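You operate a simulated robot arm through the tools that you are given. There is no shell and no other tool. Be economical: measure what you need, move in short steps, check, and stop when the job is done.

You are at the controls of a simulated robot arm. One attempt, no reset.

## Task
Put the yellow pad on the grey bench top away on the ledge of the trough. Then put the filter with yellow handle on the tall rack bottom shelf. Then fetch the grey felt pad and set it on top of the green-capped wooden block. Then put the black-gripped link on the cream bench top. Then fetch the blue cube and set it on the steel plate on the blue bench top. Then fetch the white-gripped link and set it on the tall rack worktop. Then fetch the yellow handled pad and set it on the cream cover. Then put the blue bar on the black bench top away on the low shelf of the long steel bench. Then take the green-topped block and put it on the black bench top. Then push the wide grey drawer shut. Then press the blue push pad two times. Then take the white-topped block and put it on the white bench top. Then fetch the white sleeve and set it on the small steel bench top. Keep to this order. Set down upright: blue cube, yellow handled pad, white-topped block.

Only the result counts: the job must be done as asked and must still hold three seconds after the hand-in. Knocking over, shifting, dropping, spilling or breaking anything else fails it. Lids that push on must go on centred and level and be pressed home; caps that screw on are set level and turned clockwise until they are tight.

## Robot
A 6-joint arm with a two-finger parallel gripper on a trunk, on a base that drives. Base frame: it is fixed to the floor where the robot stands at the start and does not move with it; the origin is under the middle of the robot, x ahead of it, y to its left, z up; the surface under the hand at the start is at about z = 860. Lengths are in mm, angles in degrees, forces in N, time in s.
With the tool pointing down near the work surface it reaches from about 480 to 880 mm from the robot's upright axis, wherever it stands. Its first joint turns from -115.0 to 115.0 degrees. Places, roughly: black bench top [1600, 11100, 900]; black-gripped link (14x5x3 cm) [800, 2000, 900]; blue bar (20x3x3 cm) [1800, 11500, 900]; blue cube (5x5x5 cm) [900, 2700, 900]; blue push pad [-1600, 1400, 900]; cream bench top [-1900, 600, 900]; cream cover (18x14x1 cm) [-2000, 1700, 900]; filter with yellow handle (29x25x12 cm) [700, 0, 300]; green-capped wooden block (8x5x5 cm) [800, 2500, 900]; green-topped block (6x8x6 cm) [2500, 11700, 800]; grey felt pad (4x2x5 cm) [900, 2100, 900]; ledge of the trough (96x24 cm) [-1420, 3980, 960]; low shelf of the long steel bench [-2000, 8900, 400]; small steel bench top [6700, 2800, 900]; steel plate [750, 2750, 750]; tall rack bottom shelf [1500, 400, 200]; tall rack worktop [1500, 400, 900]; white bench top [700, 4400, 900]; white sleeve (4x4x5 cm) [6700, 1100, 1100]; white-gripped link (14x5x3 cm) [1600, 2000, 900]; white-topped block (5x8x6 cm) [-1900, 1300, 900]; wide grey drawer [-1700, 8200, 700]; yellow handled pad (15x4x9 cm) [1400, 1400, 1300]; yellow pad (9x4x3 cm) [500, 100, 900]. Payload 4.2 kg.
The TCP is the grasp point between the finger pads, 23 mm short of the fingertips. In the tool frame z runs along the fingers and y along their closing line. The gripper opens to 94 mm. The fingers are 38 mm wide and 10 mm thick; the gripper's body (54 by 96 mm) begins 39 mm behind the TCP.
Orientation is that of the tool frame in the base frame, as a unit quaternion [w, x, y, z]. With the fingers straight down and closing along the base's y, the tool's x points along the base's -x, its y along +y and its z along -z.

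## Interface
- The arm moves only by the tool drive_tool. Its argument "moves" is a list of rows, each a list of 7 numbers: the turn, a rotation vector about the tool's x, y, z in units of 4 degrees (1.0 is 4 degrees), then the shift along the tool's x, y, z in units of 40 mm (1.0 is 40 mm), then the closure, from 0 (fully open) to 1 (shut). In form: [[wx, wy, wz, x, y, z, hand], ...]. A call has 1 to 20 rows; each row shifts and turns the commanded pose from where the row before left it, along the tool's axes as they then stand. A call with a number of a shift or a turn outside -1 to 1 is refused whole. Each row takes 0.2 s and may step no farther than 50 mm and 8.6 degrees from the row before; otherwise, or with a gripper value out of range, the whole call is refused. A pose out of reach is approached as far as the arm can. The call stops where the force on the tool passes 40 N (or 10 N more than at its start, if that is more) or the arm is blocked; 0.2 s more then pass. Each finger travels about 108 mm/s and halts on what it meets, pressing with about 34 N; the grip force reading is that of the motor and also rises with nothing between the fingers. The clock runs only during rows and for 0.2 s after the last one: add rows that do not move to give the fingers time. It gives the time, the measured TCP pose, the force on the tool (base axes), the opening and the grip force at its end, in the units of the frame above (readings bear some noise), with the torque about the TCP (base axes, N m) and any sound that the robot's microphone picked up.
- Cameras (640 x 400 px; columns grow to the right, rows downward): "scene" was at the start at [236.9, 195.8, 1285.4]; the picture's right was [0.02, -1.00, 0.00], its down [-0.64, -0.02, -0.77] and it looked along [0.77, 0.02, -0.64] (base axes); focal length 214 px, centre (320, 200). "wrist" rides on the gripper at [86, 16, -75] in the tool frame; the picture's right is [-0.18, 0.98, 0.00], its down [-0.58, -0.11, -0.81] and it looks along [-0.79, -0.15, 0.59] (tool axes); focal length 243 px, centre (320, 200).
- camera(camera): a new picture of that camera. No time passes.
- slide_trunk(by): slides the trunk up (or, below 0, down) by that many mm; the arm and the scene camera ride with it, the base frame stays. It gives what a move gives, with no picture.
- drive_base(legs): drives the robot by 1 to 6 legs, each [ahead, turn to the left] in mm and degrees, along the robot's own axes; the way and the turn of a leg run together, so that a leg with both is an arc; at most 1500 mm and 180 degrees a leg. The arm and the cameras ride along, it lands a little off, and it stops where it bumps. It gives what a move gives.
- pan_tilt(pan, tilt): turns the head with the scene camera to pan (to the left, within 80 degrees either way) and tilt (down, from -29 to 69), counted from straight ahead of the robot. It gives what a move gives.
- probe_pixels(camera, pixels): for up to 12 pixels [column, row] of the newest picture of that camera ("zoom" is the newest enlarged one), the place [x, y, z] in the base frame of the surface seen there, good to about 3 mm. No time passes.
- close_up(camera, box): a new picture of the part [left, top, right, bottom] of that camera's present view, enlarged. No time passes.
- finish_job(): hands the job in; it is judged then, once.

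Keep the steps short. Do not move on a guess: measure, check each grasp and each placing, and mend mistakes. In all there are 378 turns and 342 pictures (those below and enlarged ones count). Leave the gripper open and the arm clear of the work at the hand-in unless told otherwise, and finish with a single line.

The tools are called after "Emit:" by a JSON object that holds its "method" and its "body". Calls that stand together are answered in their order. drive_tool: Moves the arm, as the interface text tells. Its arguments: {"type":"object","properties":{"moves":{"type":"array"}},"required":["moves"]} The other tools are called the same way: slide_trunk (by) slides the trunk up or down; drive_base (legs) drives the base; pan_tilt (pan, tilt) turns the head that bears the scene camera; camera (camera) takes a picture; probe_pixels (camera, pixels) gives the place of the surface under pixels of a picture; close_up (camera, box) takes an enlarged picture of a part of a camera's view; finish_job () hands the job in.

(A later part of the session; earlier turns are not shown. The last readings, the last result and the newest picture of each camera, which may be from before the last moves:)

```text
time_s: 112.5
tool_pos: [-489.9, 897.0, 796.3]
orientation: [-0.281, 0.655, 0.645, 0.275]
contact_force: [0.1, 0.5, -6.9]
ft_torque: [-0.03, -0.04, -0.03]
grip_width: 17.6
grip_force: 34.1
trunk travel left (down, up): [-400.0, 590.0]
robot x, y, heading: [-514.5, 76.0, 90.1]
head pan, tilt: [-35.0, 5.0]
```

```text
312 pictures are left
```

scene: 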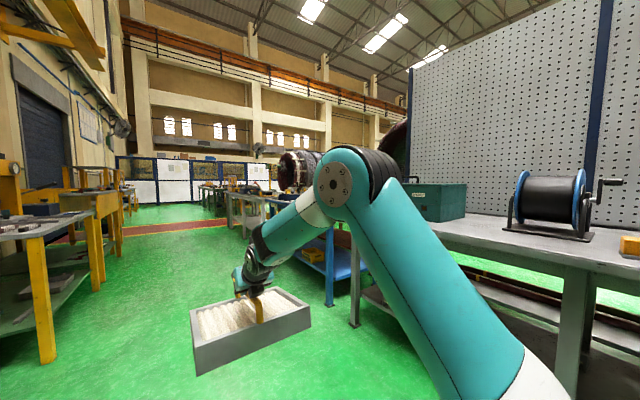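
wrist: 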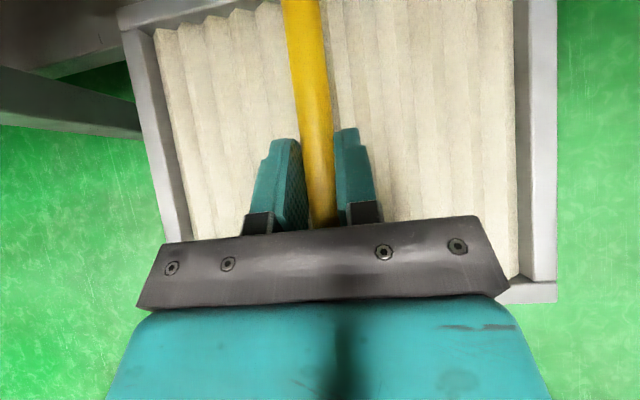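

Behind the pegboard there's a second aisle beyond x≈1900. A red floor strip crosses ahead, so I'll drive up the aisle and look for a way round.

Emit:
{"method": "drive_base", "body": {"legs": [[1500, 0], [1500, 0], [800, 0]]}}

Emit:
{"method": "pan_tilt", "body": {"pan": -40, "tilt": 15}}

Emit:
{"method": "camera", "body": {"camera": "scene"}}

Emit:
{"method": "pan_tilt", "body": {"pan": 10, "tilt": 15}}

Emit:
{"method": "camera", "body": {"camera": "scene"}}

```text
time_s: 131.0
tool_pos: [-454.5, 4713.6, 796.2]
orientation: [-0.279, 0.66, 0.64, 0.277]
contact_force: [-0.7, 0.3, -7.1]
ft_torque: [-0.03, -0.02, 0.01]
grip_width: 17.6
grip_force: 34.0
trunk travel left (down, up): [-400.0, 590.0]
robot x, y, heading: [-493.2, 3893.6, 89.2]
head pan, tilt: [-35.0, 5.0]
```

```text
time_s: 131.7
tool_pos: [-453.8, 4714.2, 795.9]
orientation: [-0.278, 0.66, 0.64, 0.277]
contact_force: [-0.1, 0.2, -6.9]
ft_torque: [-0.05, 0.01, 0.02]
grip_width: 17.7
grip_force: 33.8
trunk travel left (down, up): [-400.0, 590.0]
robot x, y, heading: [-490.1, 3888.7, 89.4]
head pan, tilt: [-40.0, 15.0]
```

```text
311 pictures are left
```

scene: 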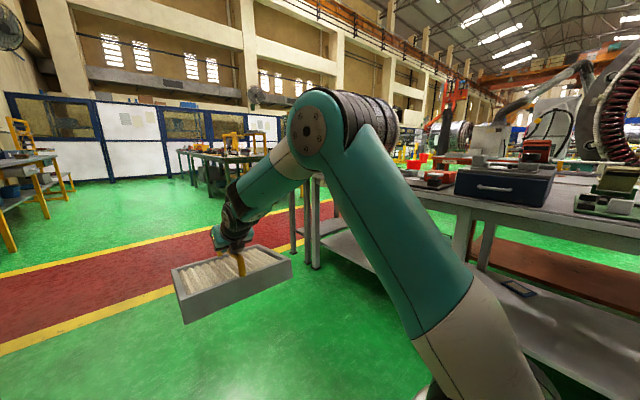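

```text
time_s: 132.9
tool_pos: [-454.6, 4714.0, 796.6]
orientation: [-0.278, 0.66, 0.64, 0.278]
contact_force: [-0.1, 0.4, -6.6]
ft_torque: [-0.04, -0.04, 0.02]
grip_width: 17.8
grip_force: 33.8
trunk travel left (down, up): [-400.0, 590.0]
robot x, y, heading: [-494.7, 3889.9, 89.0]
head pan, tilt: [10.0, 15.0]
```

```text
310 pictures are left
```

scene: 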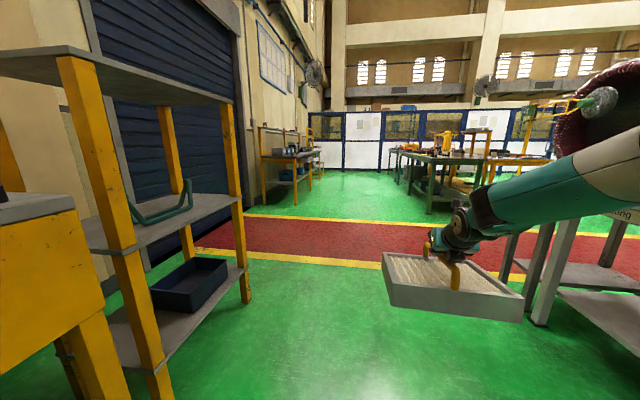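

The red crossing lies ahead and runs to the right. I'll measure it.

Emit:
{"method": "probe_pixels", "body": {"camera": "scene", "pixels": [[350, 263], [340, 220], [560, 230], [540, 320], [430, 210], [480, 205], [250, 300], [300, 180]]}}

Emit:
{"method": "drive_base", "body": {"legs": [[1500, 0], [700, 0]]}}

Emit:
{"method": "pan_tilt", "body": {"pan": -75, "tilt": 12}}

Emit:
{"method": "camera", "body": {"camera": "scene"}}

```text
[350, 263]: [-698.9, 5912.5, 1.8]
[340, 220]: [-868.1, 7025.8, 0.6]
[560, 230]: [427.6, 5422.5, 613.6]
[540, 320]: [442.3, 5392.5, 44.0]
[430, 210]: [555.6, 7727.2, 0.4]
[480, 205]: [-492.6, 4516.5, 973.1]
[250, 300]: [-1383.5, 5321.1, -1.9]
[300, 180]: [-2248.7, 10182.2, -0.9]
```

```text
time_s: 143.8
tool_pos: [-474.9, 6919.5, 796.9]
orientation: [-0.282, 0.653, 0.647, 0.274]
contact_force: [-0.2, -0.1, -6.2]
ft_torque: [-0.07, 0.01, 0.01]
grip_width: 17.3
grip_force: 33.5
trunk travel left (down, up): [-400.0, 590.0]
robot x, y, heading: [-492.9, 6097.0, 90.4]
head pan, tilt: [10.0, 15.0]
```

```text
time_s: 145.3
tool_pos: [-475.7, 6919.0, 795.4]
orientation: [-0.281, 0.653, 0.648, 0.274]
contact_force: [-1.1, 0.3, -7.2]
ft_torque: [-0.04, 0.02, 0.0]
grip_width: 17.2
grip_force: 34.2
trunk travel left (down, up): [-400.0, 590.0]
robot x, y, heading: [-501.7, 6103.4, 90.4]
head pan, tilt: [-75.0, 12.0]
```

```text
309 pictures are left
```

scene: 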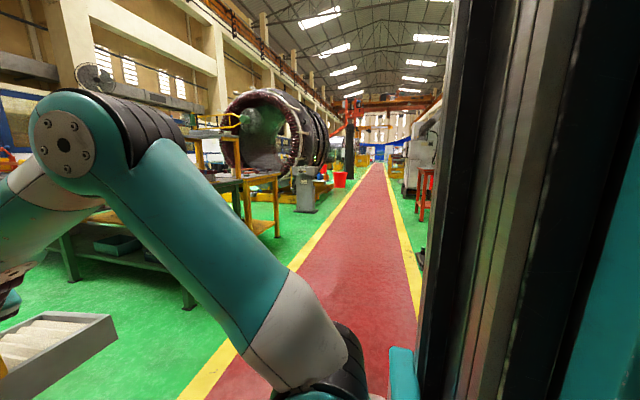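

The crossing is clear. I'll go on to its middle (y≈6450), turn right and drive along it to x≈2300.

Emit:
{"method": "drive_base", "body": {"legs": [[350, 0], [0, -90.4], [1500, 0]]}}

Emit:
{"method": "pan_tilt", "body": {"pan": -40, "tilt": 12}}

Emit:
{"method": "camera", "body": {"camera": "scene"}}

Emit:
{"method": "pan_tilt", "body": {"pan": 0, "tilt": 12}}

Emit:
{"method": "camera", "body": {"camera": "scene"}}

```text
time_s: 158.5
tool_pos: [1829.4, 6403.0, 795.6]
orientation: [-0.003, 0.919, -0.009, 0.394]
contact_force: [-0.7, 0.1, -7.1]
ft_torque: [0.01, 0.02, -0.04]
grip_width: 17.5
grip_force: 33.6
trunk travel left (down, up): [-400.0, 590.0]
robot x, y, heading: [1006.4, 6430.8, -0.4]
head pan, tilt: [-75.0, 12.0]
```

```text
time_s: 159.5
tool_pos: [1829.7, 6402.3, 796.3]
orientation: [-0.003, 0.92, -0.009, 0.392]
contact_force: [0.0, -0.1, -6.8]
ft_torque: [0.0, 0.01, 0.02]
grip_width: 17.4
grip_force: 33.9
trunk travel left (down, up): [-400.0, 590.0]
robot x, y, heading: [1007.2, 6428.8, -0.1]
head pan, tilt: [-40.0, 12.0]
```

```text
308 pictures are left
```

scene: 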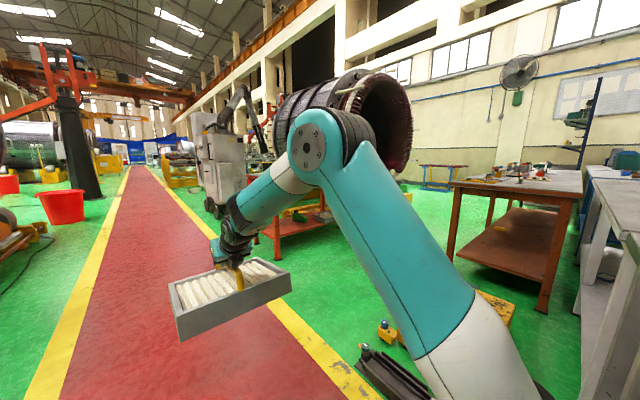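

```text
time_s: 160.6
tool_pos: [1828.9, 6402.2, 795.8]
orientation: [-0.002, 0.919, -0.009, 0.393]
contact_force: [0.7, 0.1, -7.4]
ft_torque: [-0.01, 0.01, -0.01]
grip_width: 17.8
grip_force: 33.9
trunk travel left (down, up): [-400.0, 590.0]
robot x, y, heading: [1004.4, 6430.7, -0.1]
head pan, tilt: [0.0, 12.0]
```

```text
307 pictures are left
```

scene: 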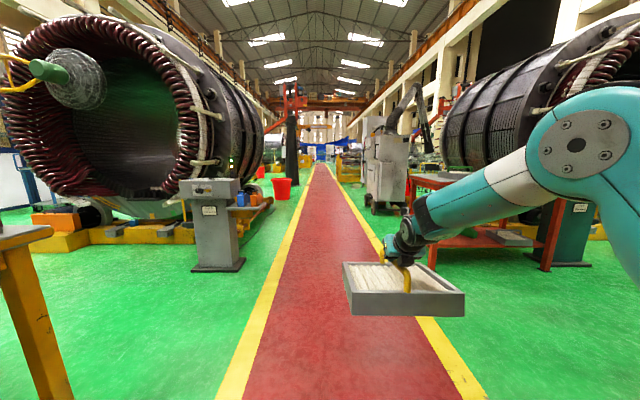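

An aisle opens on the right, past the brown-legged bench. I'll look further right and measure it.

Emit:
{"method": "pan_tilt", "body": {"pan": -62, "tilt": 12}}

Emit:
{"method": "camera", "body": {"camera": "scene"}}

```text
time_s: 161.9
tool_pos: [1829.9, 6402.1, 795.8]
orientation: [-0.004, 0.92, -0.008, 0.393]
contact_force: [-0.5, 0.0, -7.7]
ft_torque: [0.01, 0.01, 0.0]
grip_width: 17.5
grip_force: 34.0
trunk travel left (down, up): [-400.0, 590.0]
robot x, y, heading: [1011.3, 6427.8, -0.1]
head pan, tilt: [-62.0, 12.0]
```

```text
306 pictures are left
```

scene: 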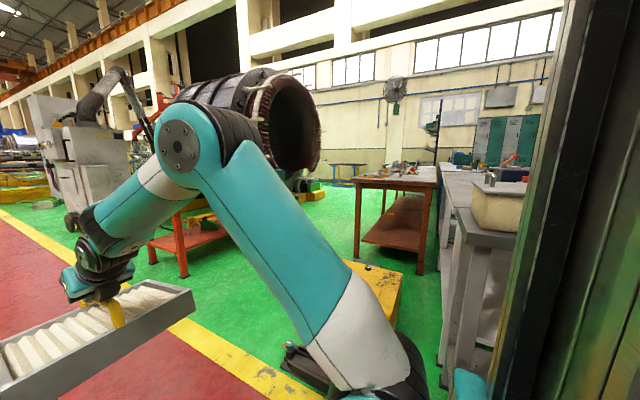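

Emit:
{"method": "probe_pixels", "body": {"camera": "scene", "pixels": [[418, 268], [355, 255], [385, 212], [430, 200], [437, 260], [185, 272], [395, 290], [290, 372], [448, 380], [285, 200], [335, 225], [450, 300]]}}

```text
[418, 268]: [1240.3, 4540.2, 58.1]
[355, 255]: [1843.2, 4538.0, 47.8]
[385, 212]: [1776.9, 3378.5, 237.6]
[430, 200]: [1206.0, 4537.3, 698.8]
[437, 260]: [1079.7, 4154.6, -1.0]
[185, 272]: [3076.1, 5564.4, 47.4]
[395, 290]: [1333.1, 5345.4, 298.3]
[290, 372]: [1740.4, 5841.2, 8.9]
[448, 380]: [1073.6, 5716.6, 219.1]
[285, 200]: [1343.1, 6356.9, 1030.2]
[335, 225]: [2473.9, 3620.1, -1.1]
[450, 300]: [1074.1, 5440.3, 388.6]
```

The aisle runs at x≈1870–3000. I'll drive to x≈2350, turn right to face -y, and look.

Emit:
{"method": "drive_base", "body": {"legs": [[1340, 0], [0, -90]]}}

Emit:
{"method": "pan_tilt", "body": {"pan": 0, "tilt": 18}}

Emit:
{"method": "camera", "body": {"camera": "scene"}}

```text
time_s: 172.4
tool_pos: [2333.0, 5591.4, 795.7]
orientation: [-0.274, -0.647, 0.654, -0.28]
contact_force: [-0.4, -0.4, -6.1]
ft_torque: [0.06, 0.02, 0.01]
grip_width: 17.4
grip_force: 33.7
trunk travel left (down, up): [-400.0, 590.0]
robot x, y, heading: [2352.5, 6413.3, -89.6]
head pan, tilt: [-62.0, 12.0]
```

```text
time_s: 173.7
tool_pos: [2332.2, 5591.8, 795.8]
orientation: [-0.275, -0.647, 0.654, -0.28]
contact_force: [1.2, 0.3, -6.6]
ft_torque: [0.04, -0.01, 0.02]
grip_width: 17.4
grip_force: 33.9
trunk travel left (down, up): [-400.0, 590.0]
robot x, y, heading: [2349.7, 6414.5, -89.6]
head pan, tilt: [0.0, 18.0]
```

```text
305 pictures are left
```

scene: 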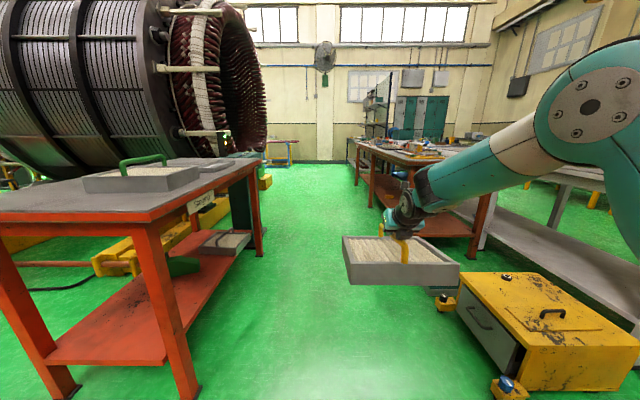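

I'll measure this gap: red bench on the left, yellow box on the right.

Emit:
{"method": "probe_pixels", "body": {"camera": "scene", "pixels": [[195, 390], [265, 250], [440, 305], [505, 385], [262, 240], [470, 260], [385, 205], [360, 180], [290, 165], [268, 185], [345, 160], [375, 130]]}}

```text
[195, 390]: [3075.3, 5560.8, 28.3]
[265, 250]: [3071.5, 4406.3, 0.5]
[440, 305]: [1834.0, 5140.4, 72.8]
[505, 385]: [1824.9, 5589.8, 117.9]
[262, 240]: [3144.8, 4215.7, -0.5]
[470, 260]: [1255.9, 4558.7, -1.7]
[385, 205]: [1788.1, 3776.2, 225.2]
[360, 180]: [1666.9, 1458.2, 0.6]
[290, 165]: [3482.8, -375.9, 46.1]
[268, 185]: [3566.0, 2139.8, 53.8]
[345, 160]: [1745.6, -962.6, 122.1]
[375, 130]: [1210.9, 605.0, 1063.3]
```

The gap is about 1240 mm wide and I'm near its middle. I'll drive 3000 mm ahead and look again.

Emit:
{"method": "drive_base", "body": {"legs": [[1500, 0], [1500, 0], [500, 0]]}}

Emit:
{"method": "pan_tilt", "body": {"pan": -20, "tilt": 15}}

Emit:
{"method": "camera", "body": {"camera": "scene"}}

Emit:
{"method": "pan_tilt", "body": {"pan": 15, "tilt": 15}}

Emit:
{"method": "camera", "body": {"camera": "scene"}}

```text
time_s: 190.6
tool_pos: [2306.0, 2118.0, 795.3]
orientation: [-0.278, -0.639, 0.662, -0.277]
contact_force: [-0.1, 0.4, -6.8]
ft_torque: [0.07, 0.0, 0.02]
grip_width: 17.6
grip_force: 33.8
trunk travel left (down, up): [-400.0, 590.0]
robot x, y, heading: [2349.8, 2937.1, -91.0]
head pan, tilt: [0.0, 18.0]
```

```text
time_s: 191.4
tool_pos: [2307.7, 2116.5, 794.8]
orientation: [-0.277, -0.64, 0.661, -0.278]
contact_force: [-0.4, 0.4, -6.4]
ft_torque: [0.04, 0.02, 0.02]
grip_width: 17.4
grip_force: 33.9
trunk travel left (down, up): [-400.0, 590.0]
robot x, y, heading: [2346.6, 2937.5, -90.9]
head pan, tilt: [-20.0, 15.0]
```

```text
304 pictures are left
```

scene: 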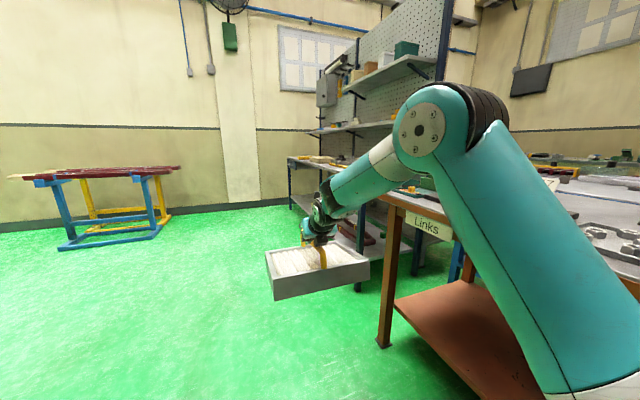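

```text
time_s: 192.4
tool_pos: [2307.4, 2117.3, 796.4]
orientation: [-0.277, -0.64, 0.661, -0.278]
contact_force: [0.8, 1.1, -7.0]
ft_torque: [0.05, -0.04, 0.0]
grip_width: 17.6
grip_force: 33.9
trunk travel left (down, up): [-400.0, 590.0]
robot x, y, heading: [2347.5, 2942.3, -91.2]
head pan, tilt: [15.0, 15.0]
```

```text
303 pictures are left
```

scene: 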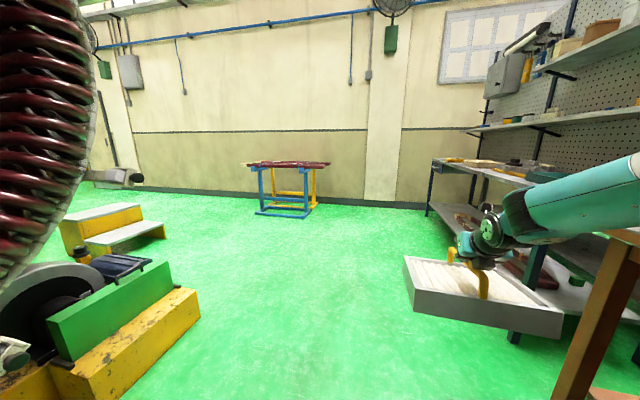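

It's an open area. I'll go on to y≈1240, swing out to x≈2830, then turn to face the rack.

Emit:
{"method": "drive_base", "body": {"legs": [[1500, 0], [200, 0], [0, 46], [720, 0], [0, -135]]}}

Emit:
{"method": "pan_tilt", "body": {"pan": 0, "tilt": 22}}

Emit:
{"method": "camera", "body": {"camera": "scene"}}

```text
time_s: 212.2
tool_pos: [1992.7, 769.8, 795.0]
orientation: [-0.392, 0.011, 0.92, -0.001]
contact_force: [-0.1, 0.1, -7.4]
ft_torque: [0.0, -0.05, -0.01]
grip_width: 17.3
grip_force: 34.1
trunk travel left (down, up): [-400.0, 590.0]
robot x, y, heading: [2818.3, 736.6, 179.5]
head pan, tilt: [15.0, 15.0]
```

```text
time_s: 212.9
tool_pos: [1993.2, 769.1, 794.7]
orientation: [-0.391, 0.011, 0.92, -0.002]
contact_force: [-0.2, -0.7, -6.4]
ft_torque: [0.01, -0.05, 0.0]
grip_width: 17.4
grip_force: 33.7
trunk travel left (down, up): [-400.0, 590.0]
robot x, y, heading: [2813.3, 738.3, 179.5]
head pan, tilt: [0.0, 22.0]
```

```text
302 pictures are left
```

scene: 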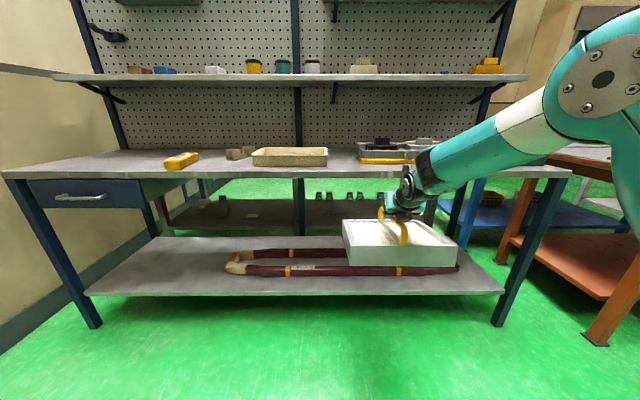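

The bottom shelf has long bars on it, but its left end (columns 110–220) is free. I'll measure.

Emit:
{"method": "probe_pixels", "body": {"camera": "scene", "pixels": [[95, 293], [500, 291], [160, 240], [230, 268], [228, 258], [215, 245], [240, 290], [150, 270], [290, 250], [100, 240], [40, 220], [150, 205]]}}

Emit:
{"method": "close_up", "body": {"camera": "scene", "box": [60, 180, 300, 330]}}

```text
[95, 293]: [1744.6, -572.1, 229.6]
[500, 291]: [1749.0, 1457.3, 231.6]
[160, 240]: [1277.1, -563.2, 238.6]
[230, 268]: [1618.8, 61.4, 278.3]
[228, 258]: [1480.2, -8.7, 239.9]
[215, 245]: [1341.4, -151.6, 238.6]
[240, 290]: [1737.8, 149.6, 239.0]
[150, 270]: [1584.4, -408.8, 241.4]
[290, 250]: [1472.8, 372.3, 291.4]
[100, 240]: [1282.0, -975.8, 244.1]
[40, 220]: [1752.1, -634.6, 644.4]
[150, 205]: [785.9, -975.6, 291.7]
```

```text
2.67 times, centred on (180, 255) of scene
```

zoom: 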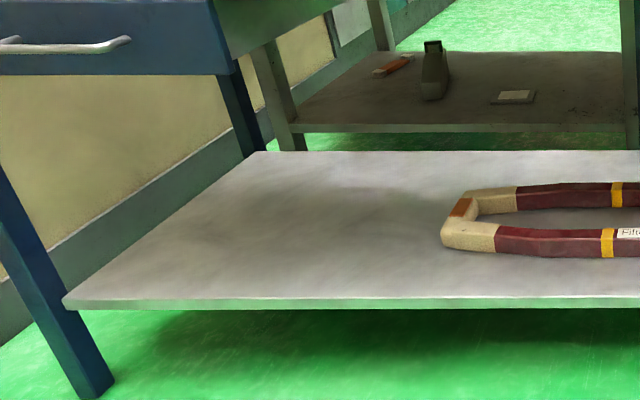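

The shelf is at z≈239, x 1277–1745, free from y -570 to about 30. I'll shift the base sideways (turn right, reverse, turn back) to y≈-310, then lower the trunk.

Emit:
{"method": "drive_base", "body": {"legs": [[0, -89.5], [-1045, 0], [0, 90]]}}

Emit:
{"method": "slide_trunk", "body": {"by": -390}}

Emit:
{"method": "camera", "body": {"camera": "scene"}}

```text
time_s: 226.1
tool_pos: [1986.5, -314.9, 796.3]
orientation: [-0.392, -0.007, 0.92, -0.009]
contact_force: [-0.1, -0.9, -6.3]
ft_torque: [0.01, -0.07, 0.01]
grip_width: 17.6
grip_force: 33.7
trunk travel left (down, up): [-400.0, 590.0]
robot x, y, heading: [2807.5, -315.6, -178.4]
head pan, tilt: [0.0, 22.0]
```

```text
time_s: 229.8
tool_pos: [1986.2, -313.7, 406.4]
orientation: [-0.393, -0.006, 0.919, -0.009]
contact_force: [0.5, 0.2, -6.4]
ft_torque: [0.02, -0.07, 0.01]
grip_width: 17.5
grip_force: 33.9
trunk travel left (down, up): [-10.0, 980.0]
robot x, y, heading: [2811.2, -312.5, -178.3]
head pan, tilt: [0.0, 22.0]
```

```text
300 pictures are left
```

scene: 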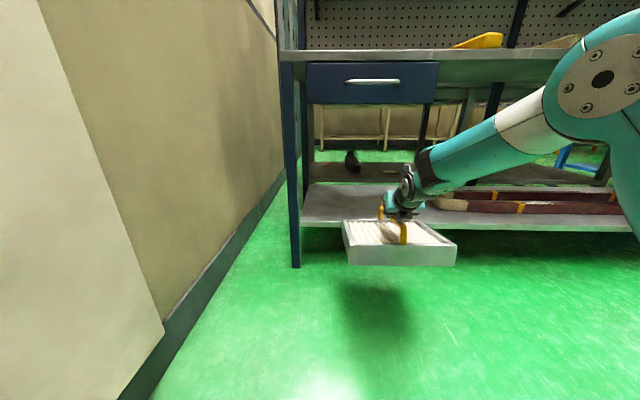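

I'll check the drawer's underside height against the forearm before driving in.

Emit:
{"method": "probe_pixels", "body": {"camera": "scene", "pixels": [[370, 101], [310, 100], [436, 100], [375, 83], [600, 25], [545, 85], [500, 115], [430, 155], [345, 225], [455, 250], [320, 222], [292, 260]]}}

```text
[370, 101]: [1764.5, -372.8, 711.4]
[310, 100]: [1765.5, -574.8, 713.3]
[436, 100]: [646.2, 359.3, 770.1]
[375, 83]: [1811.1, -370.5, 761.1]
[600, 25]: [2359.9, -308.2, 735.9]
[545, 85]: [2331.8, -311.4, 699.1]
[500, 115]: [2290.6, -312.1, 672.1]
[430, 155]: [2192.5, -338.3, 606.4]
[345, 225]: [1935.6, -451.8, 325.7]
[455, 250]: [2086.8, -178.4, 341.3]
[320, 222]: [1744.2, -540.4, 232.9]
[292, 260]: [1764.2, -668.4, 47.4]
```

The forearm clears the drawer (bottom at z 708). I drive ahead 420 mm.

Emit:
{"method": "drive_base", "body": {"legs": [[420, 0]]}}

Emit:
{"method": "camera", "body": {"camera": "scene"}}

```text
time_s: 232.4
tool_pos: [1568.5, -322.0, 405.4]
orientation: [-0.391, -0.004, 0.92, -0.008]
contact_force: [0.2, 0.1, -7.3]
ft_torque: [0.03, -0.09, -0.01]
grip_width: 17.3
grip_force: 34.3
trunk travel left (down, up): [-10.0, 980.0]
robot x, y, heading: [2388.6, -325.5, -178.7]
head pan, tilt: [0.0, 22.0]
```

```text
299 pictures are left
```

scene: 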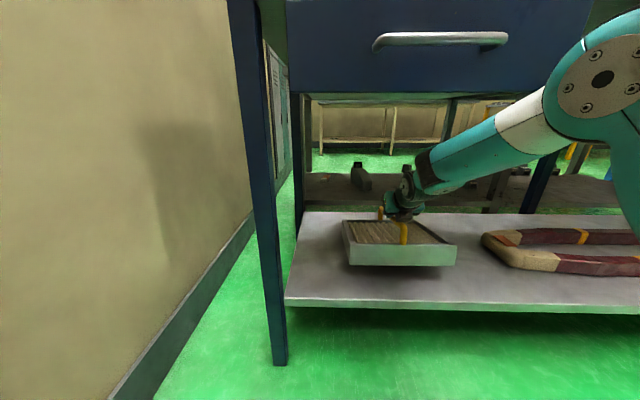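

The filter hangs over the free shelf area. I'll lower it gently to contact.

Emit:
{"method": "drive_tool", "body": {"moves": [[0, 0, 0, -0.27, 0, 0.26, 1], [0, 0, 0, -0.27, 0, 0.26, 1], [0, 0, 0, -0.18, 0, 0.17, 1], [0, 0, 0, -0.06, 0, 0.055, 1], [0, 0, 0, 0, 0, 0, 1]]}}

Emit:
{"method": "camera", "body": {"camera": "scene"}}

```text
time_s: 233.6
tool_pos: [1567.2, -323.0, 366.5]
orientation: [-0.397, -0.003, 0.918, -0.008]
contact_force: [3.1, 2.9, 30.5]
ft_torque: [0.05, 0.11, 0.03]
grip_width: 17.9
grip_force: 33.6
trunk travel left (down, up): [-10.0, 980.0]
robot x, y, heading: [2391.5, -325.3, -178.5]
head pan, tilt: [0.0, 22.0]
```

```text
298 pictures are left
```

scene: 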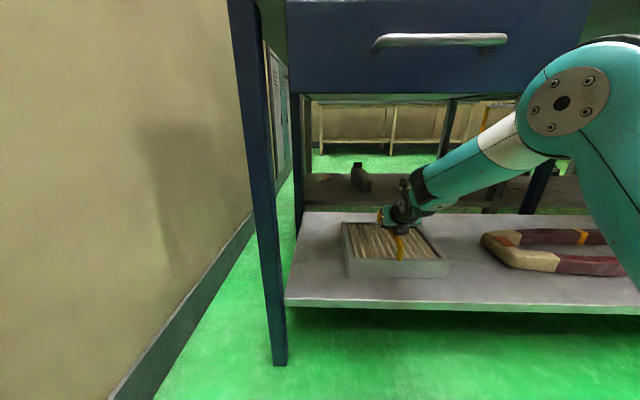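

It rests on the shelf (30 N up). I'll ease off slightly, open, and retreat along the tool axis.

Emit:
{"method": "drive_tool", "body": {"moves": [[0, 0, 0, 0.04, 0, -0.04, 1], [0, 0, 0, 0, 0, 0, 0.7], [0, 0, 0, 0, 0, 0, 0.4], [0, 0, 0, 0, 0, 0, 0.2], [0, 0, 0, 0, 0, 0, 0], [0, 0, 0, 0, 0, 0, 0], [0, 0, 0, 0.2, 0, -0.5, 0], [0, 0, 0, 0.2, 0, -1, 0], [0, 0, 0, 0.1, 0, -0.5, 0], [0, 0, 0, 0, 0, 0, 0]]}}

Emit:
{"method": "camera", "body": {"camera": "scene"}}

Emit:
{"method": "camera", "body": {"camera": "wrist"}}

```text
time_s: 235.8
tool_pos: [1611.3, -323.4, 434.1]
orientation: [-0.391, -0.005, 0.92, -0.008]
contact_force: [-0.3, -0.5, -0.1]
ft_torque: [-0.04, 0.01, 0.02]
grip_width: 94.0
grip_force: 0.1
trunk travel left (down, up): [-10.0, 980.0]
robot x, y, heading: [2390.1, -328.0, -178.5]
head pan, tilt: [0.0, 22.0]
```

```text
297 pictures are left
```

scene: 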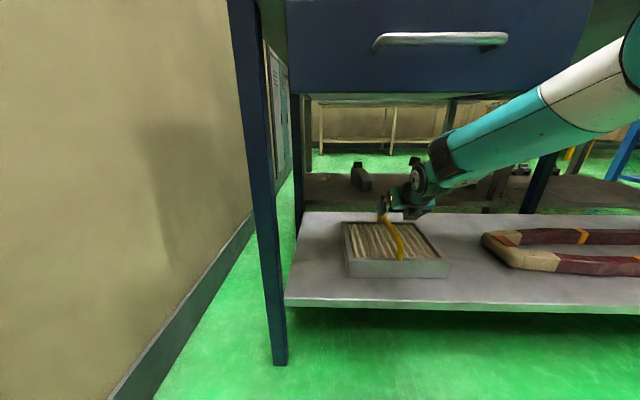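

```text
296 pictures are left
```

wrist: 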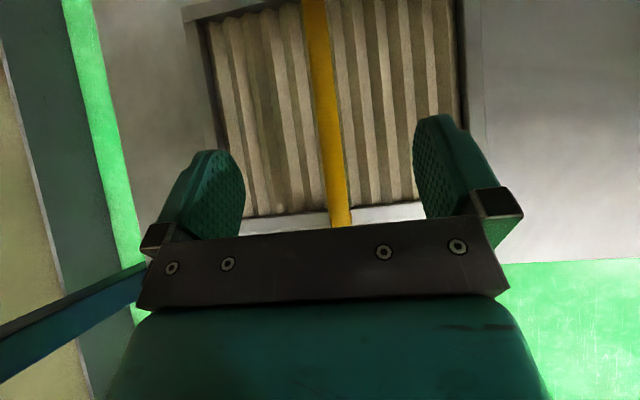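

The filter stands flat on the shelf and the hand is clear. Step 3's objects are on the blue bench facing the first aisle, so I'll back out, raise the trunk and drive the known route round.

Emit:
{"method": "drive_base", "body": {"legs": [[-440, 0]]}}

Emit:
{"method": "slide_trunk", "body": {"by": 400}}

Emit:
{"method": "drive_base", "body": {"legs": [[0, -84.5], [1500, 0], [1500, 0], [500, 0]]}}

```text
time_s: 238.5
tool_pos: [2049.9, -311.6, 433.2]
orientation: [-0.392, -0.005, 0.92, -0.008]
contact_force: [0.1, -0.2, 0.3]
ft_torque: [0.0, 0.04, 0.01]
grip_width: 94.1
grip_force: 0.0
trunk travel left (down, up): [-10.0, 980.0]
robot x, y, heading: [2832.9, -311.9, -178.2]
head pan, tilt: [0.0, 22.0]
```

```text
time_s: 242.3
tool_pos: [2049.6, -311.6, 833.9]
orientation: [-0.393, -0.005, 0.92, -0.007]
contact_force: [-0.6, 0.0, -1.0]
ft_torque: [-0.03, 0.0, -0.02]
grip_width: 94.0
grip_force: 0.0
trunk travel left (down, up): [-410.0, 580.0]
robot x, y, heading: [2832.7, -316.9, -178.4]
head pan, tilt: [0.0, 22.0]
```

```text
time_s: 244.3
tool_pos: [2147.6, 63.4, 834.4]
orientation: [-0.382, 0.223, 0.893, 0.089]
contact_force: [0.0, 0.1, 0.0]
ft_torque: [-0.02, 0.04, 0.03]
grip_width: 93.9
grip_force: 0.0
trunk travel left (down, up): [-410.0, 580.0]
robot x, y, heading: [2829.8, -313.9, 153.2]
head pan, tilt: [0.0, 22.0]
stopped in leg 1: the robot was blocked; the commanded pose is now the measured one
```

The turn was blocked at heading 153°. I'll look around before moving again.

Emit:
{"method": "camera", "body": {"camera": "scene"}}

Emit:
{"method": "pan_tilt", "body": {"pan": 80, "tilt": 40}}

Emit:
{"method": "camera", "body": {"camera": "scene"}}

Emit:
{"method": "pan_tilt", "body": {"pan": -80, "tilt": 40}}

Emit:
{"method": "camera", "body": {"camera": "scene"}}

```text
295 pictures are left
```

scene: 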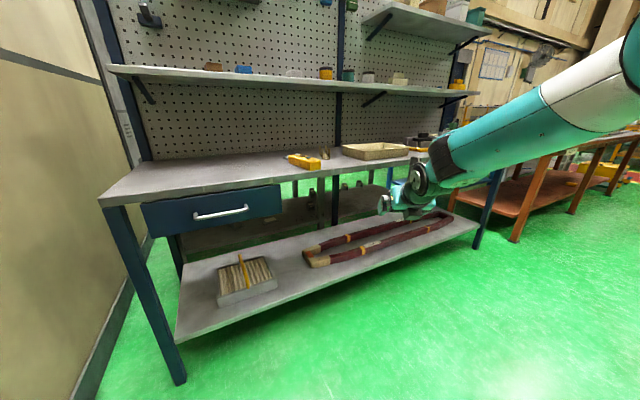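

```text
time_s: 245.8
tool_pos: [2147.0, 62.5, 833.8]
orientation: [-0.382, 0.222, 0.893, 0.089]
contact_force: [-0.4, 0.2, -0.3]
ft_torque: [-0.02, -0.03, 0.0]
grip_width: 94.1
grip_force: 0.1
trunk travel left (down, up): [-410.0, 580.0]
robot x, y, heading: [2829.1, -317.1, 152.9]
head pan, tilt: [80.0, 40.0]
```

```text
294 pictures are left
```

scene: 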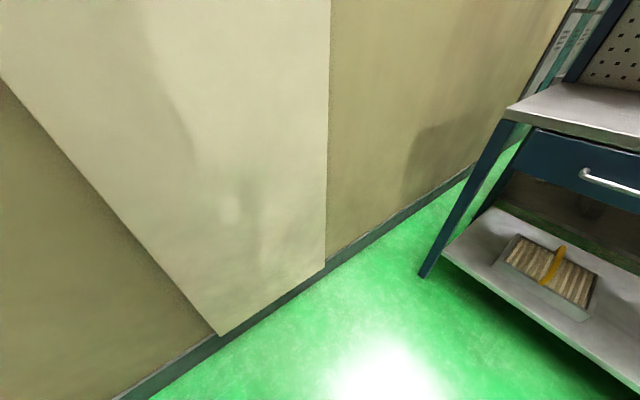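

```text
time_s: 248.3
tool_pos: [2147.8, 61.3, 834.9]
orientation: [-0.382, 0.223, 0.892, 0.09]
contact_force: [0.1, 0.7, 0.7]
ft_torque: [0.0, -0.01, 0.0]
grip_width: 93.9
grip_force: 0.1
trunk travel left (down, up): [-410.0, 580.0]
robot x, y, heading: [2829.5, -314.1, 153.1]
head pan, tilt: [-80.0, 40.0]
```

```text
293 pictures are left
```

scene: 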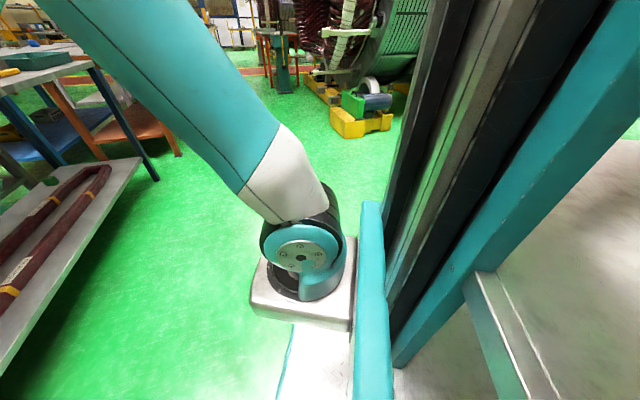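

Most likely the base's rear met the small table behind me. I'll move 150 mm ahead, away from it, and then finish the turn.

Emit:
{"method": "drive_base", "body": {"legs": [[150, 0], [0, -56]]}}

Emit:
{"method": "pan_tilt", "body": {"pan": -70, "tilt": 20}}

Emit:
{"method": "camera", "body": {"camera": "scene"}}

```text
time_s: 252.2
tool_pos: [2636.3, 529.0, 834.6]
orientation: [-0.293, 0.619, 0.681, 0.259]
contact_force: [0.3, 0.9, 0.3]
ft_torque: [0.01, 0.01, 0.03]
grip_width: 94.0
grip_force: 0.1
trunk travel left (down, up): [-410.0, 580.0]
robot x, y, heading: [2694.7, -247.7, 96.3]
head pan, tilt: [-80.0, 40.0]
```

```text
time_s: 253.0
tool_pos: [2636.6, 529.7, 834.1]
orientation: [-0.294, 0.619, 0.68, 0.26]
contact_force: [0.3, 0.6, 0.0]
ft_torque: [-0.01, -0.01, 0.0]
grip_width: 93.9
grip_force: 0.0
trunk travel left (down, up): [-410.0, 580.0]
robot x, y, heading: [2695.4, -250.2, 96.4]
head pan, tilt: [-70.0, 20.0]
```

```text
292 pictures are left
```

scene: 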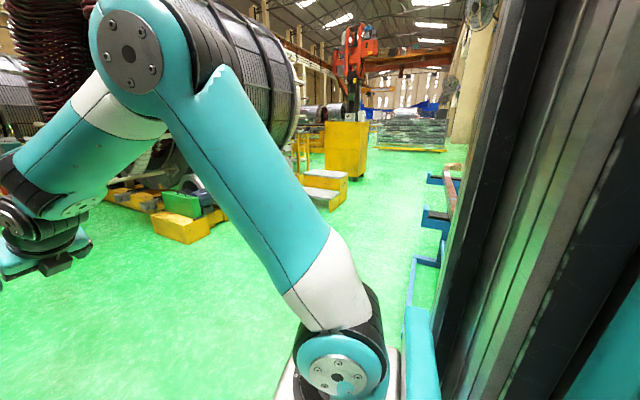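

I'll check that the small table is still where I measured it (near edge x≈3480).

Emit:
{"method": "probe_pixels", "body": {"camera": "scene", "pixels": [[435, 180], [432, 215], [415, 262], [447, 195]]}}

Emit:
{"method": "drive_base", "body": {"legs": [[1500, 0], [1500, 0], [300, 0], [0, -6.4]]}}

```text
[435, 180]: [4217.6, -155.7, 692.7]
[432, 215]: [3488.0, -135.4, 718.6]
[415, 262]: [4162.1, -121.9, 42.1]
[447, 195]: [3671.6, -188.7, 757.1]
```

```text
time_s: 269.5
tool_pos: [2471.8, 3780.1, 834.5]
orientation: [-0.274, 0.666, 0.635, 0.279]
contact_force: [-0.2, -0.4, 1.0]
ft_torque: [0.0, -0.01, -0.02]
grip_width: 94.1
grip_force: 0.0
trunk travel left (down, up): [-410.0, 580.0]
robot x, y, heading: [2420.7, 3001.7, 88.2]
head pan, tilt: [-70.0, 20.0]
```

The table hasn't moved. On through the gap to the crossing, then turn left along it.

Emit:
{"method": "drive_base", "body": {"legs": [[0, 2.5], [1500, 0], [1500, 0], [420, 0], [0, 89.5], [1500, 0]]}}

Emit:
{"method": "drive_base", "body": {"legs": [[1400, 0], [0, 90], [1500, 0], [1500, 0]]}}

```text
time_s: 297.3
tool_pos: [56.9, 6374.8, 833.2]
orientation: [-0.391, -0.004, 0.921, -0.007]
contact_force: [-0.3, 0.1, 0.1]
ft_torque: [0.01, 0.01, -0.02]
grip_width: 94.0
grip_force: 0.0
trunk travel left (down, up): [-410.0, 580.0]
robot x, y, heading: [833.7, 6369.7, -178.6]
head pan, tilt: [-70.0, 20.0]
```

```text
time_s: 322.3
tool_pos: [-456.5, 2533.3, 833.2]
orientation: [0.272, 0.652, -0.649, 0.282]
contact_force: [0.6, -0.1, 0.8]
ft_torque: [-0.01, -0.03, 0.01]
grip_width: 94.0
grip_force: 0.0
trunk travel left (down, up): [-410.0, 580.0]
robot x, y, heading: [-445.0, 3312.2, -89.2]
head pan, tilt: [-70.0, 20.0]
```

Now near the blue bench. I'll raise the trunk, drive to y≈2420, turn to face the bench, and look.

Emit:
{"method": "slide_trunk", "body": {"by": 400}}

Emit:
{"method": "drive_base", "body": {"legs": [[890, 0], [0, 89]]}}

Emit:
{"method": "pan_tilt", "body": {"pan": 0, "tilt": 35}}

Emit:
{"method": "camera", "body": {"camera": "scene"}}

```text
time_s: 326.1
tool_pos: [-457.2, 2531.4, 1234.1]
orientation: [0.272, 0.651, -0.65, 0.281]
contact_force: [0.1, -0.4, 0.4]
ft_torque: [-0.04, 0.01, 0.02]
grip_width: 93.9
grip_force: 0.1
trunk travel left (down, up): [-810.0, 180.0]
robot x, y, heading: [-444.9, 3308.4, -89.1]
head pan, tilt: [-70.0, 20.0]
```

```text
time_s: 334.6
tool_pos: [355.4, 2411.4, 1234.2]
orientation: [-0.006, 0.92, 0.001, 0.392]
contact_force: [-0.4, 0.0, 0.2]
ft_torque: [0.0, -0.01, 0.02]
grip_width: 93.9
grip_force: 0.1
trunk travel left (down, up): [-810.0, 180.0]
robot x, y, heading: [-423.9, 2420.7, 1.1]
head pan, tilt: [-70.0, 20.0]
```

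```text
time_s: 336.0
tool_pos: [355.1, 2409.9, 1233.2]
orientation: [-0.007, 0.92, 0.001, 0.392]
contact_force: [0.6, 0.5, 0.5]
ft_torque: [-0.02, 0.02, -0.01]
grip_width: 94.2
grip_force: 0.0
trunk travel left (down, up): [-810.0, 180.0]
robot x, y, heading: [-424.3, 2423.0, 1.0]
head pan, tilt: [0.0, 35.0]
```

```text
291 pictures are left
```

scene: 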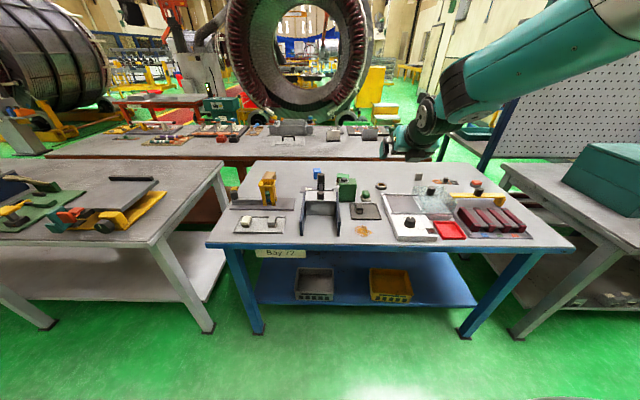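

The blue bench carries many small parts. I'll zoom in on its left and right halves.

Emit:
{"method": "close_up", "body": {"camera": "scene", "box": [200, 150, 400, 275]}}

Emit:
{"method": "close_up", "body": {"camera": "scene", "box": [370, 150, 570, 275]}}

```text
3.20 times, centred on (300, 212) of scene
```

zoom: 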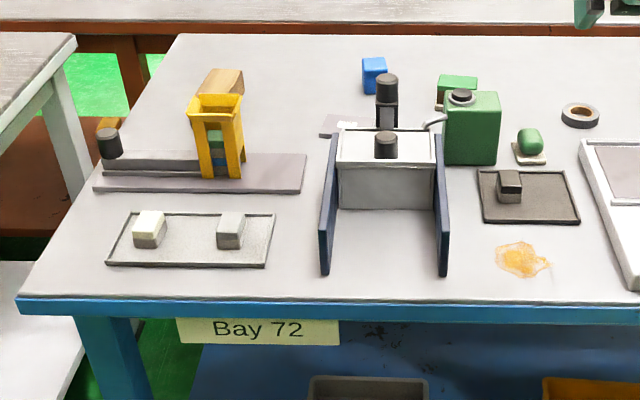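

```text
3.20 times, centred on (470, 212) of scene
```

zoom: 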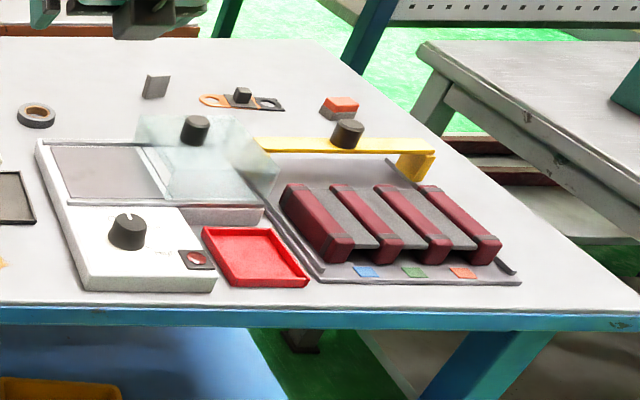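

I'll probe the candidates: blue cube, green-capped block, felt pad, link and the plates.

Emit:
{"method": "probe_pixels", "body": {"camera": "zoom", "pixels": [[157, 78], [157, 92], [146, 95], [168, 92], [240, 95], [212, 100], [275, 103], [340, 100], [35, 115], [240, 75], [265, 108]]}}

Emit:
{"method": "close_up", "body": {"camera": "scene", "box": [290, 155, 370, 205]}}

Emit:
{"method": "probe_pixels", "body": {"camera": "scene", "pixels": [[317, 170], [316, 178], [343, 176], [349, 176], [306, 189], [290, 195], [235, 205], [250, 205], [346, 180], [268, 176]]}}

```text
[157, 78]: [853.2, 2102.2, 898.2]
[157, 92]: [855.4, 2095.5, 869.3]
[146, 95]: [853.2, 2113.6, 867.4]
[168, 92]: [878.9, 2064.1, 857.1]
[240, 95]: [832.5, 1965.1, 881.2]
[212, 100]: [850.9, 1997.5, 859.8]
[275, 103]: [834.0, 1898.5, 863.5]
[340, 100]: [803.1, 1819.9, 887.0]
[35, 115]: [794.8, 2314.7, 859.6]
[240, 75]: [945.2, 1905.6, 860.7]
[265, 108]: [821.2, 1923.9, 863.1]
```

```text
8.00 times, centred on (330, 180) of scene
```

zoom: 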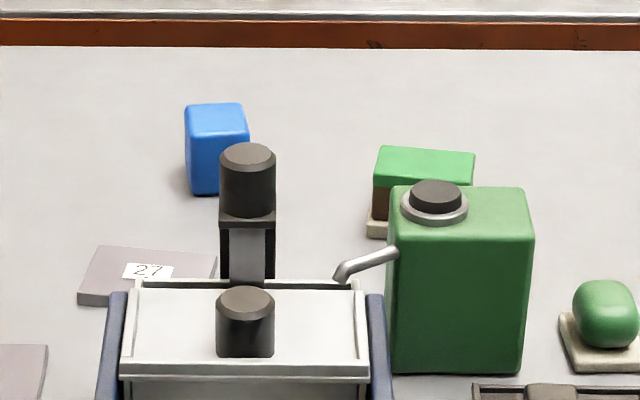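

```text
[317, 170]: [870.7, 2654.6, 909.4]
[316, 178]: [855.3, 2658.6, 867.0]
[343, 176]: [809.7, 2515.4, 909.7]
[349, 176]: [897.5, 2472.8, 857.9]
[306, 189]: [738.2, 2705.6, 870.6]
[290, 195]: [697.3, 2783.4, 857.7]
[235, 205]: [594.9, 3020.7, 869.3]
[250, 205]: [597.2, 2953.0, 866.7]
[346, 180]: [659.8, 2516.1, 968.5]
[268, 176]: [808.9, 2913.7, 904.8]
```

The felt pad is at about (857,2095), top z≈900. The green-capped block is behind the green canister, at about (820,2500), and plate "27" is near (740,2710). I'll find the bench front edge and the lower shelf edge to know how close I can stand.

Emit:
{"method": "probe_pixels", "body": {"camera": "scene", "pixels": [[400, 250], [215, 248], [570, 247], [350, 300], [262, 305], [470, 303], [258, 330], [465, 335], [208, 330], [515, 335]]}}

Emit:
{"method": "pan_tilt", "body": {"pan": -30, "tilt": 69}}

Emit:
{"method": "camera", "body": {"camera": "scene"}}

```text
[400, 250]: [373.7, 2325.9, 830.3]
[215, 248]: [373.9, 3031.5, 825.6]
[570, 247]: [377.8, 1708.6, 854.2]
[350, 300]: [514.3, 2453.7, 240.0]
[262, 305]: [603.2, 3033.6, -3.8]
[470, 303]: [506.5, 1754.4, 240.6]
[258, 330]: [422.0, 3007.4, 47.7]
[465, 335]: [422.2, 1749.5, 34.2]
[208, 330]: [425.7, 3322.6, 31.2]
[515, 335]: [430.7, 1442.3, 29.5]
```

```text
time_s: 337.0
tool_pos: [355.8, 2410.6, 1234.0]
orientation: [-0.006, 0.92, 0.0, 0.392]
contact_force: [-0.2, 0.5, 0.7]
ft_torque: [0.0, 0.02, -0.01]
grip_width: 94.0
grip_force: 0.1
trunk travel left (down, up): [-810.0, 180.0]
robot x, y, heading: [-426.9, 2421.7, 1.0]
head pan, tilt: [-30.0, 68.8]
```

```text
287 pictures are left
```

scene: 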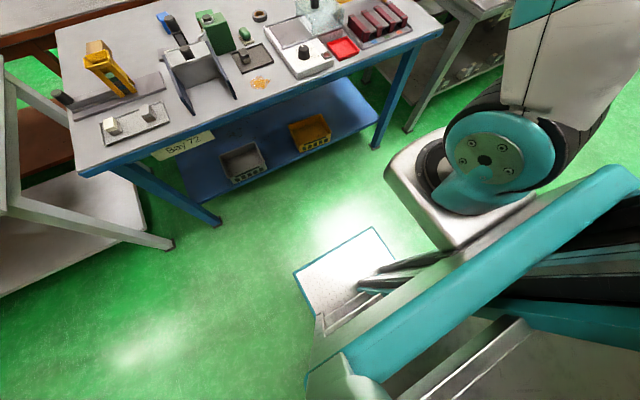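

Emit:
{"method": "probe_pixels", "body": {"camera": "scene", "pixels": [[372, 230], [297, 272], [395, 178], [440, 130], [325, 330], [485, 160], [310, 375], [530, 205]]}}

```text
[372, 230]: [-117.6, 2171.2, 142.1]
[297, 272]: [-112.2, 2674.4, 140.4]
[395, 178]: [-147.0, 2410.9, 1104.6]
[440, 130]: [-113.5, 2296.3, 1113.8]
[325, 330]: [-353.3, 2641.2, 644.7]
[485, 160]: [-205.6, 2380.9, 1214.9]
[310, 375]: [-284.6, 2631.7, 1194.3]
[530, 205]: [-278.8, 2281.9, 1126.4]
```

The base is low (z≈140) and reaches 312 mm ahead of the axis, so it can go under the bench edge. I'll drive 530 mm ahead to x≈110, from where all the targets are reachable, with the hand high at z 1234.

Emit:
{"method": "drive_base", "body": {"legs": [[530, 0]]}}

Emit:
{"method": "drive_tool", "body": {"moves": [[0, -1, 0, -0.3, 0, -0.3, 0], [0, -1, 0, -0.3, 0, -0.3, 0], [0, -1, 0, -0.3, 0, -0.3, 0], [0, -1, 0, -0.3, 0, -0.3, 0], [0, -1, 0, 0, 0, 0, 0], [0, -1, 0, 0, 0, 0, 0], [0, -1, 0, 0, 0, 0, 0], [0, -1, 0, 0, 0, 0, 0], [0, -1, 0, 0, 0, 0, 0], [0, -1, 0, 0, 0, 0, 0], [0, -1, 0, 0, 0, 0, 0], [0, -0.6, 0, 0, 0, 0, 0]]}}

Emit:
{"method": "pan_tilt", "body": {"pan": 0, "tilt": 50}}

Emit:
{"method": "camera", "body": {"camera": "scene"}}

Emit:
{"method": "camera", "body": {"camera": "wrist"}}

```text
time_s: 340.1
tool_pos: [885.9, 2413.5, 1233.3]
orientation: [-0.005, 0.92, -0.003, 0.393]
contact_force: [0.0, -0.7, 0.3]
ft_torque: [0.01, 0.01, 0.0]
grip_width: 94.0
grip_force: 0.2
trunk travel left (down, up): [-810.0, 180.0]
robot x, y, heading: [103.0, 2431.1, 0.8]
head pan, tilt: [-30.0, 68.8]
```

```text
time_s: 342.7
tool_pos: [817.8, 2413.8, 1239.0]
orientation: [-0.004, 1.0, -0.001, -0.002]
contact_force: [-0.4, 0.3, 0.1]
ft_torque: [-0.02, -0.02, 0.02]
grip_width: 94.0
grip_force: 0.0
trunk travel left (down, up): [-810.0, 180.0]
robot x, y, heading: [106.9, 2430.0, 0.8]
head pan, tilt: [-30.0, 68.8]
```

```text
time_s: 343.6
tool_pos: [817.4, 2413.1, 1239.9]
orientation: [-0.005, 1.0, -0.001, -0.002]
contact_force: [0.4, -0.6, -0.5]
ft_torque: [-0.01, 0.03, 0.03]
grip_width: 94.0
grip_force: 0.1
trunk travel left (down, up): [-810.0, 180.0]
robot x, y, heading: [105.2, 2430.8, 0.6]
head pan, tilt: [0.0, 50.0]
```

```text
286 pictures are left
```

scene: 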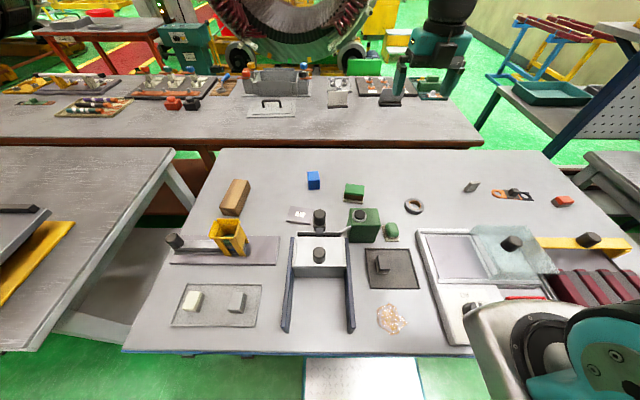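

```text
285 pictures are left
```

wrist: 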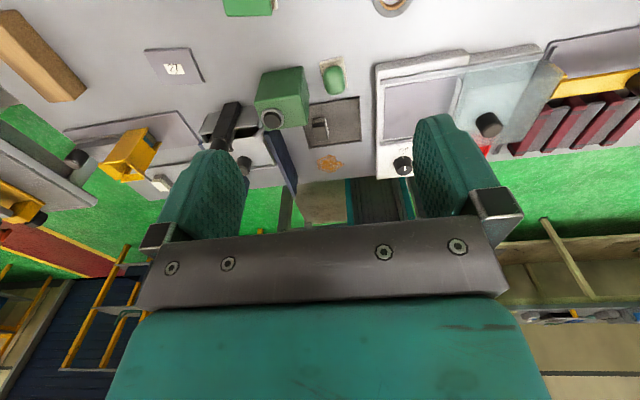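

The hand now points straight down. I'll zoom in on the felt pad and link at (470–520,190), and on the cube and block.

Emit:
{"method": "close_up", "body": {"camera": "scene", "box": [440, 170, 560, 245]}}

Emit:
{"method": "probe_pixels", "body": {"camera": "zoom", "pixels": [[150, 65], [170, 60], [190, 55], [140, 90], [175, 80], [160, 100], [200, 75], [185, 75]]}}

Emit:
{"method": "close_up", "body": {"camera": "scene", "box": [280, 165, 400, 240]}}

Emit:
{"method": "probe_pixels", "body": {"camera": "zoom", "pixels": [[355, 105], [445, 105], [345, 130], [440, 140], [390, 120], [145, 45], [205, 45], [148, 75], [208, 75], [175, 60], [95, 250], [60, 220]]}}

```text
5.33 times, centred on (500, 208) of scene
```

zoom: 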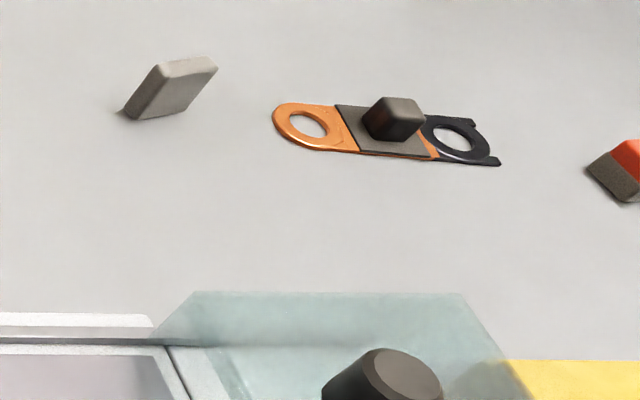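

```text
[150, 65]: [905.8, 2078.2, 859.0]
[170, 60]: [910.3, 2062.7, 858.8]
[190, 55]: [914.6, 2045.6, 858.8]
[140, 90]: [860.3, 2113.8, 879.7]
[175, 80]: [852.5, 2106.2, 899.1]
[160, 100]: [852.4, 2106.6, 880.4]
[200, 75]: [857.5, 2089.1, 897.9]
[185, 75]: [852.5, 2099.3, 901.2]
```

```text
5.33 times, centred on (340, 202) of scene
```

zoom: 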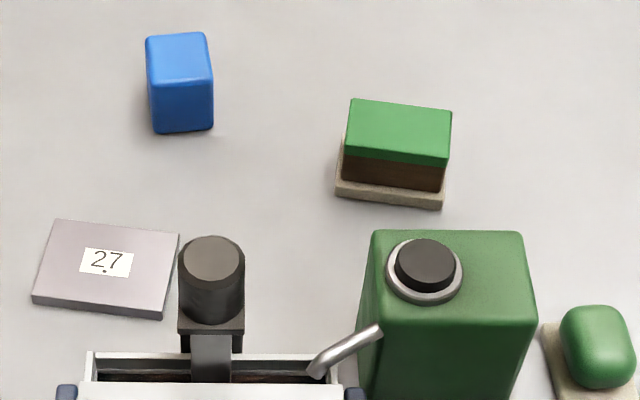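

```text
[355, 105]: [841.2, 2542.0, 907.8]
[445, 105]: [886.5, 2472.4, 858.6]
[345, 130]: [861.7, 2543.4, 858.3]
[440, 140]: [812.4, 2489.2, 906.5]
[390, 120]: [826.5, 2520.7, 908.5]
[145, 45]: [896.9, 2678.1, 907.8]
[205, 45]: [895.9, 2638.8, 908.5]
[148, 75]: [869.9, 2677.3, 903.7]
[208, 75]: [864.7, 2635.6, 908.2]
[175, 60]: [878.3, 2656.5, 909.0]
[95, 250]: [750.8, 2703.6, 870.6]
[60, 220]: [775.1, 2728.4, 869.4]
```

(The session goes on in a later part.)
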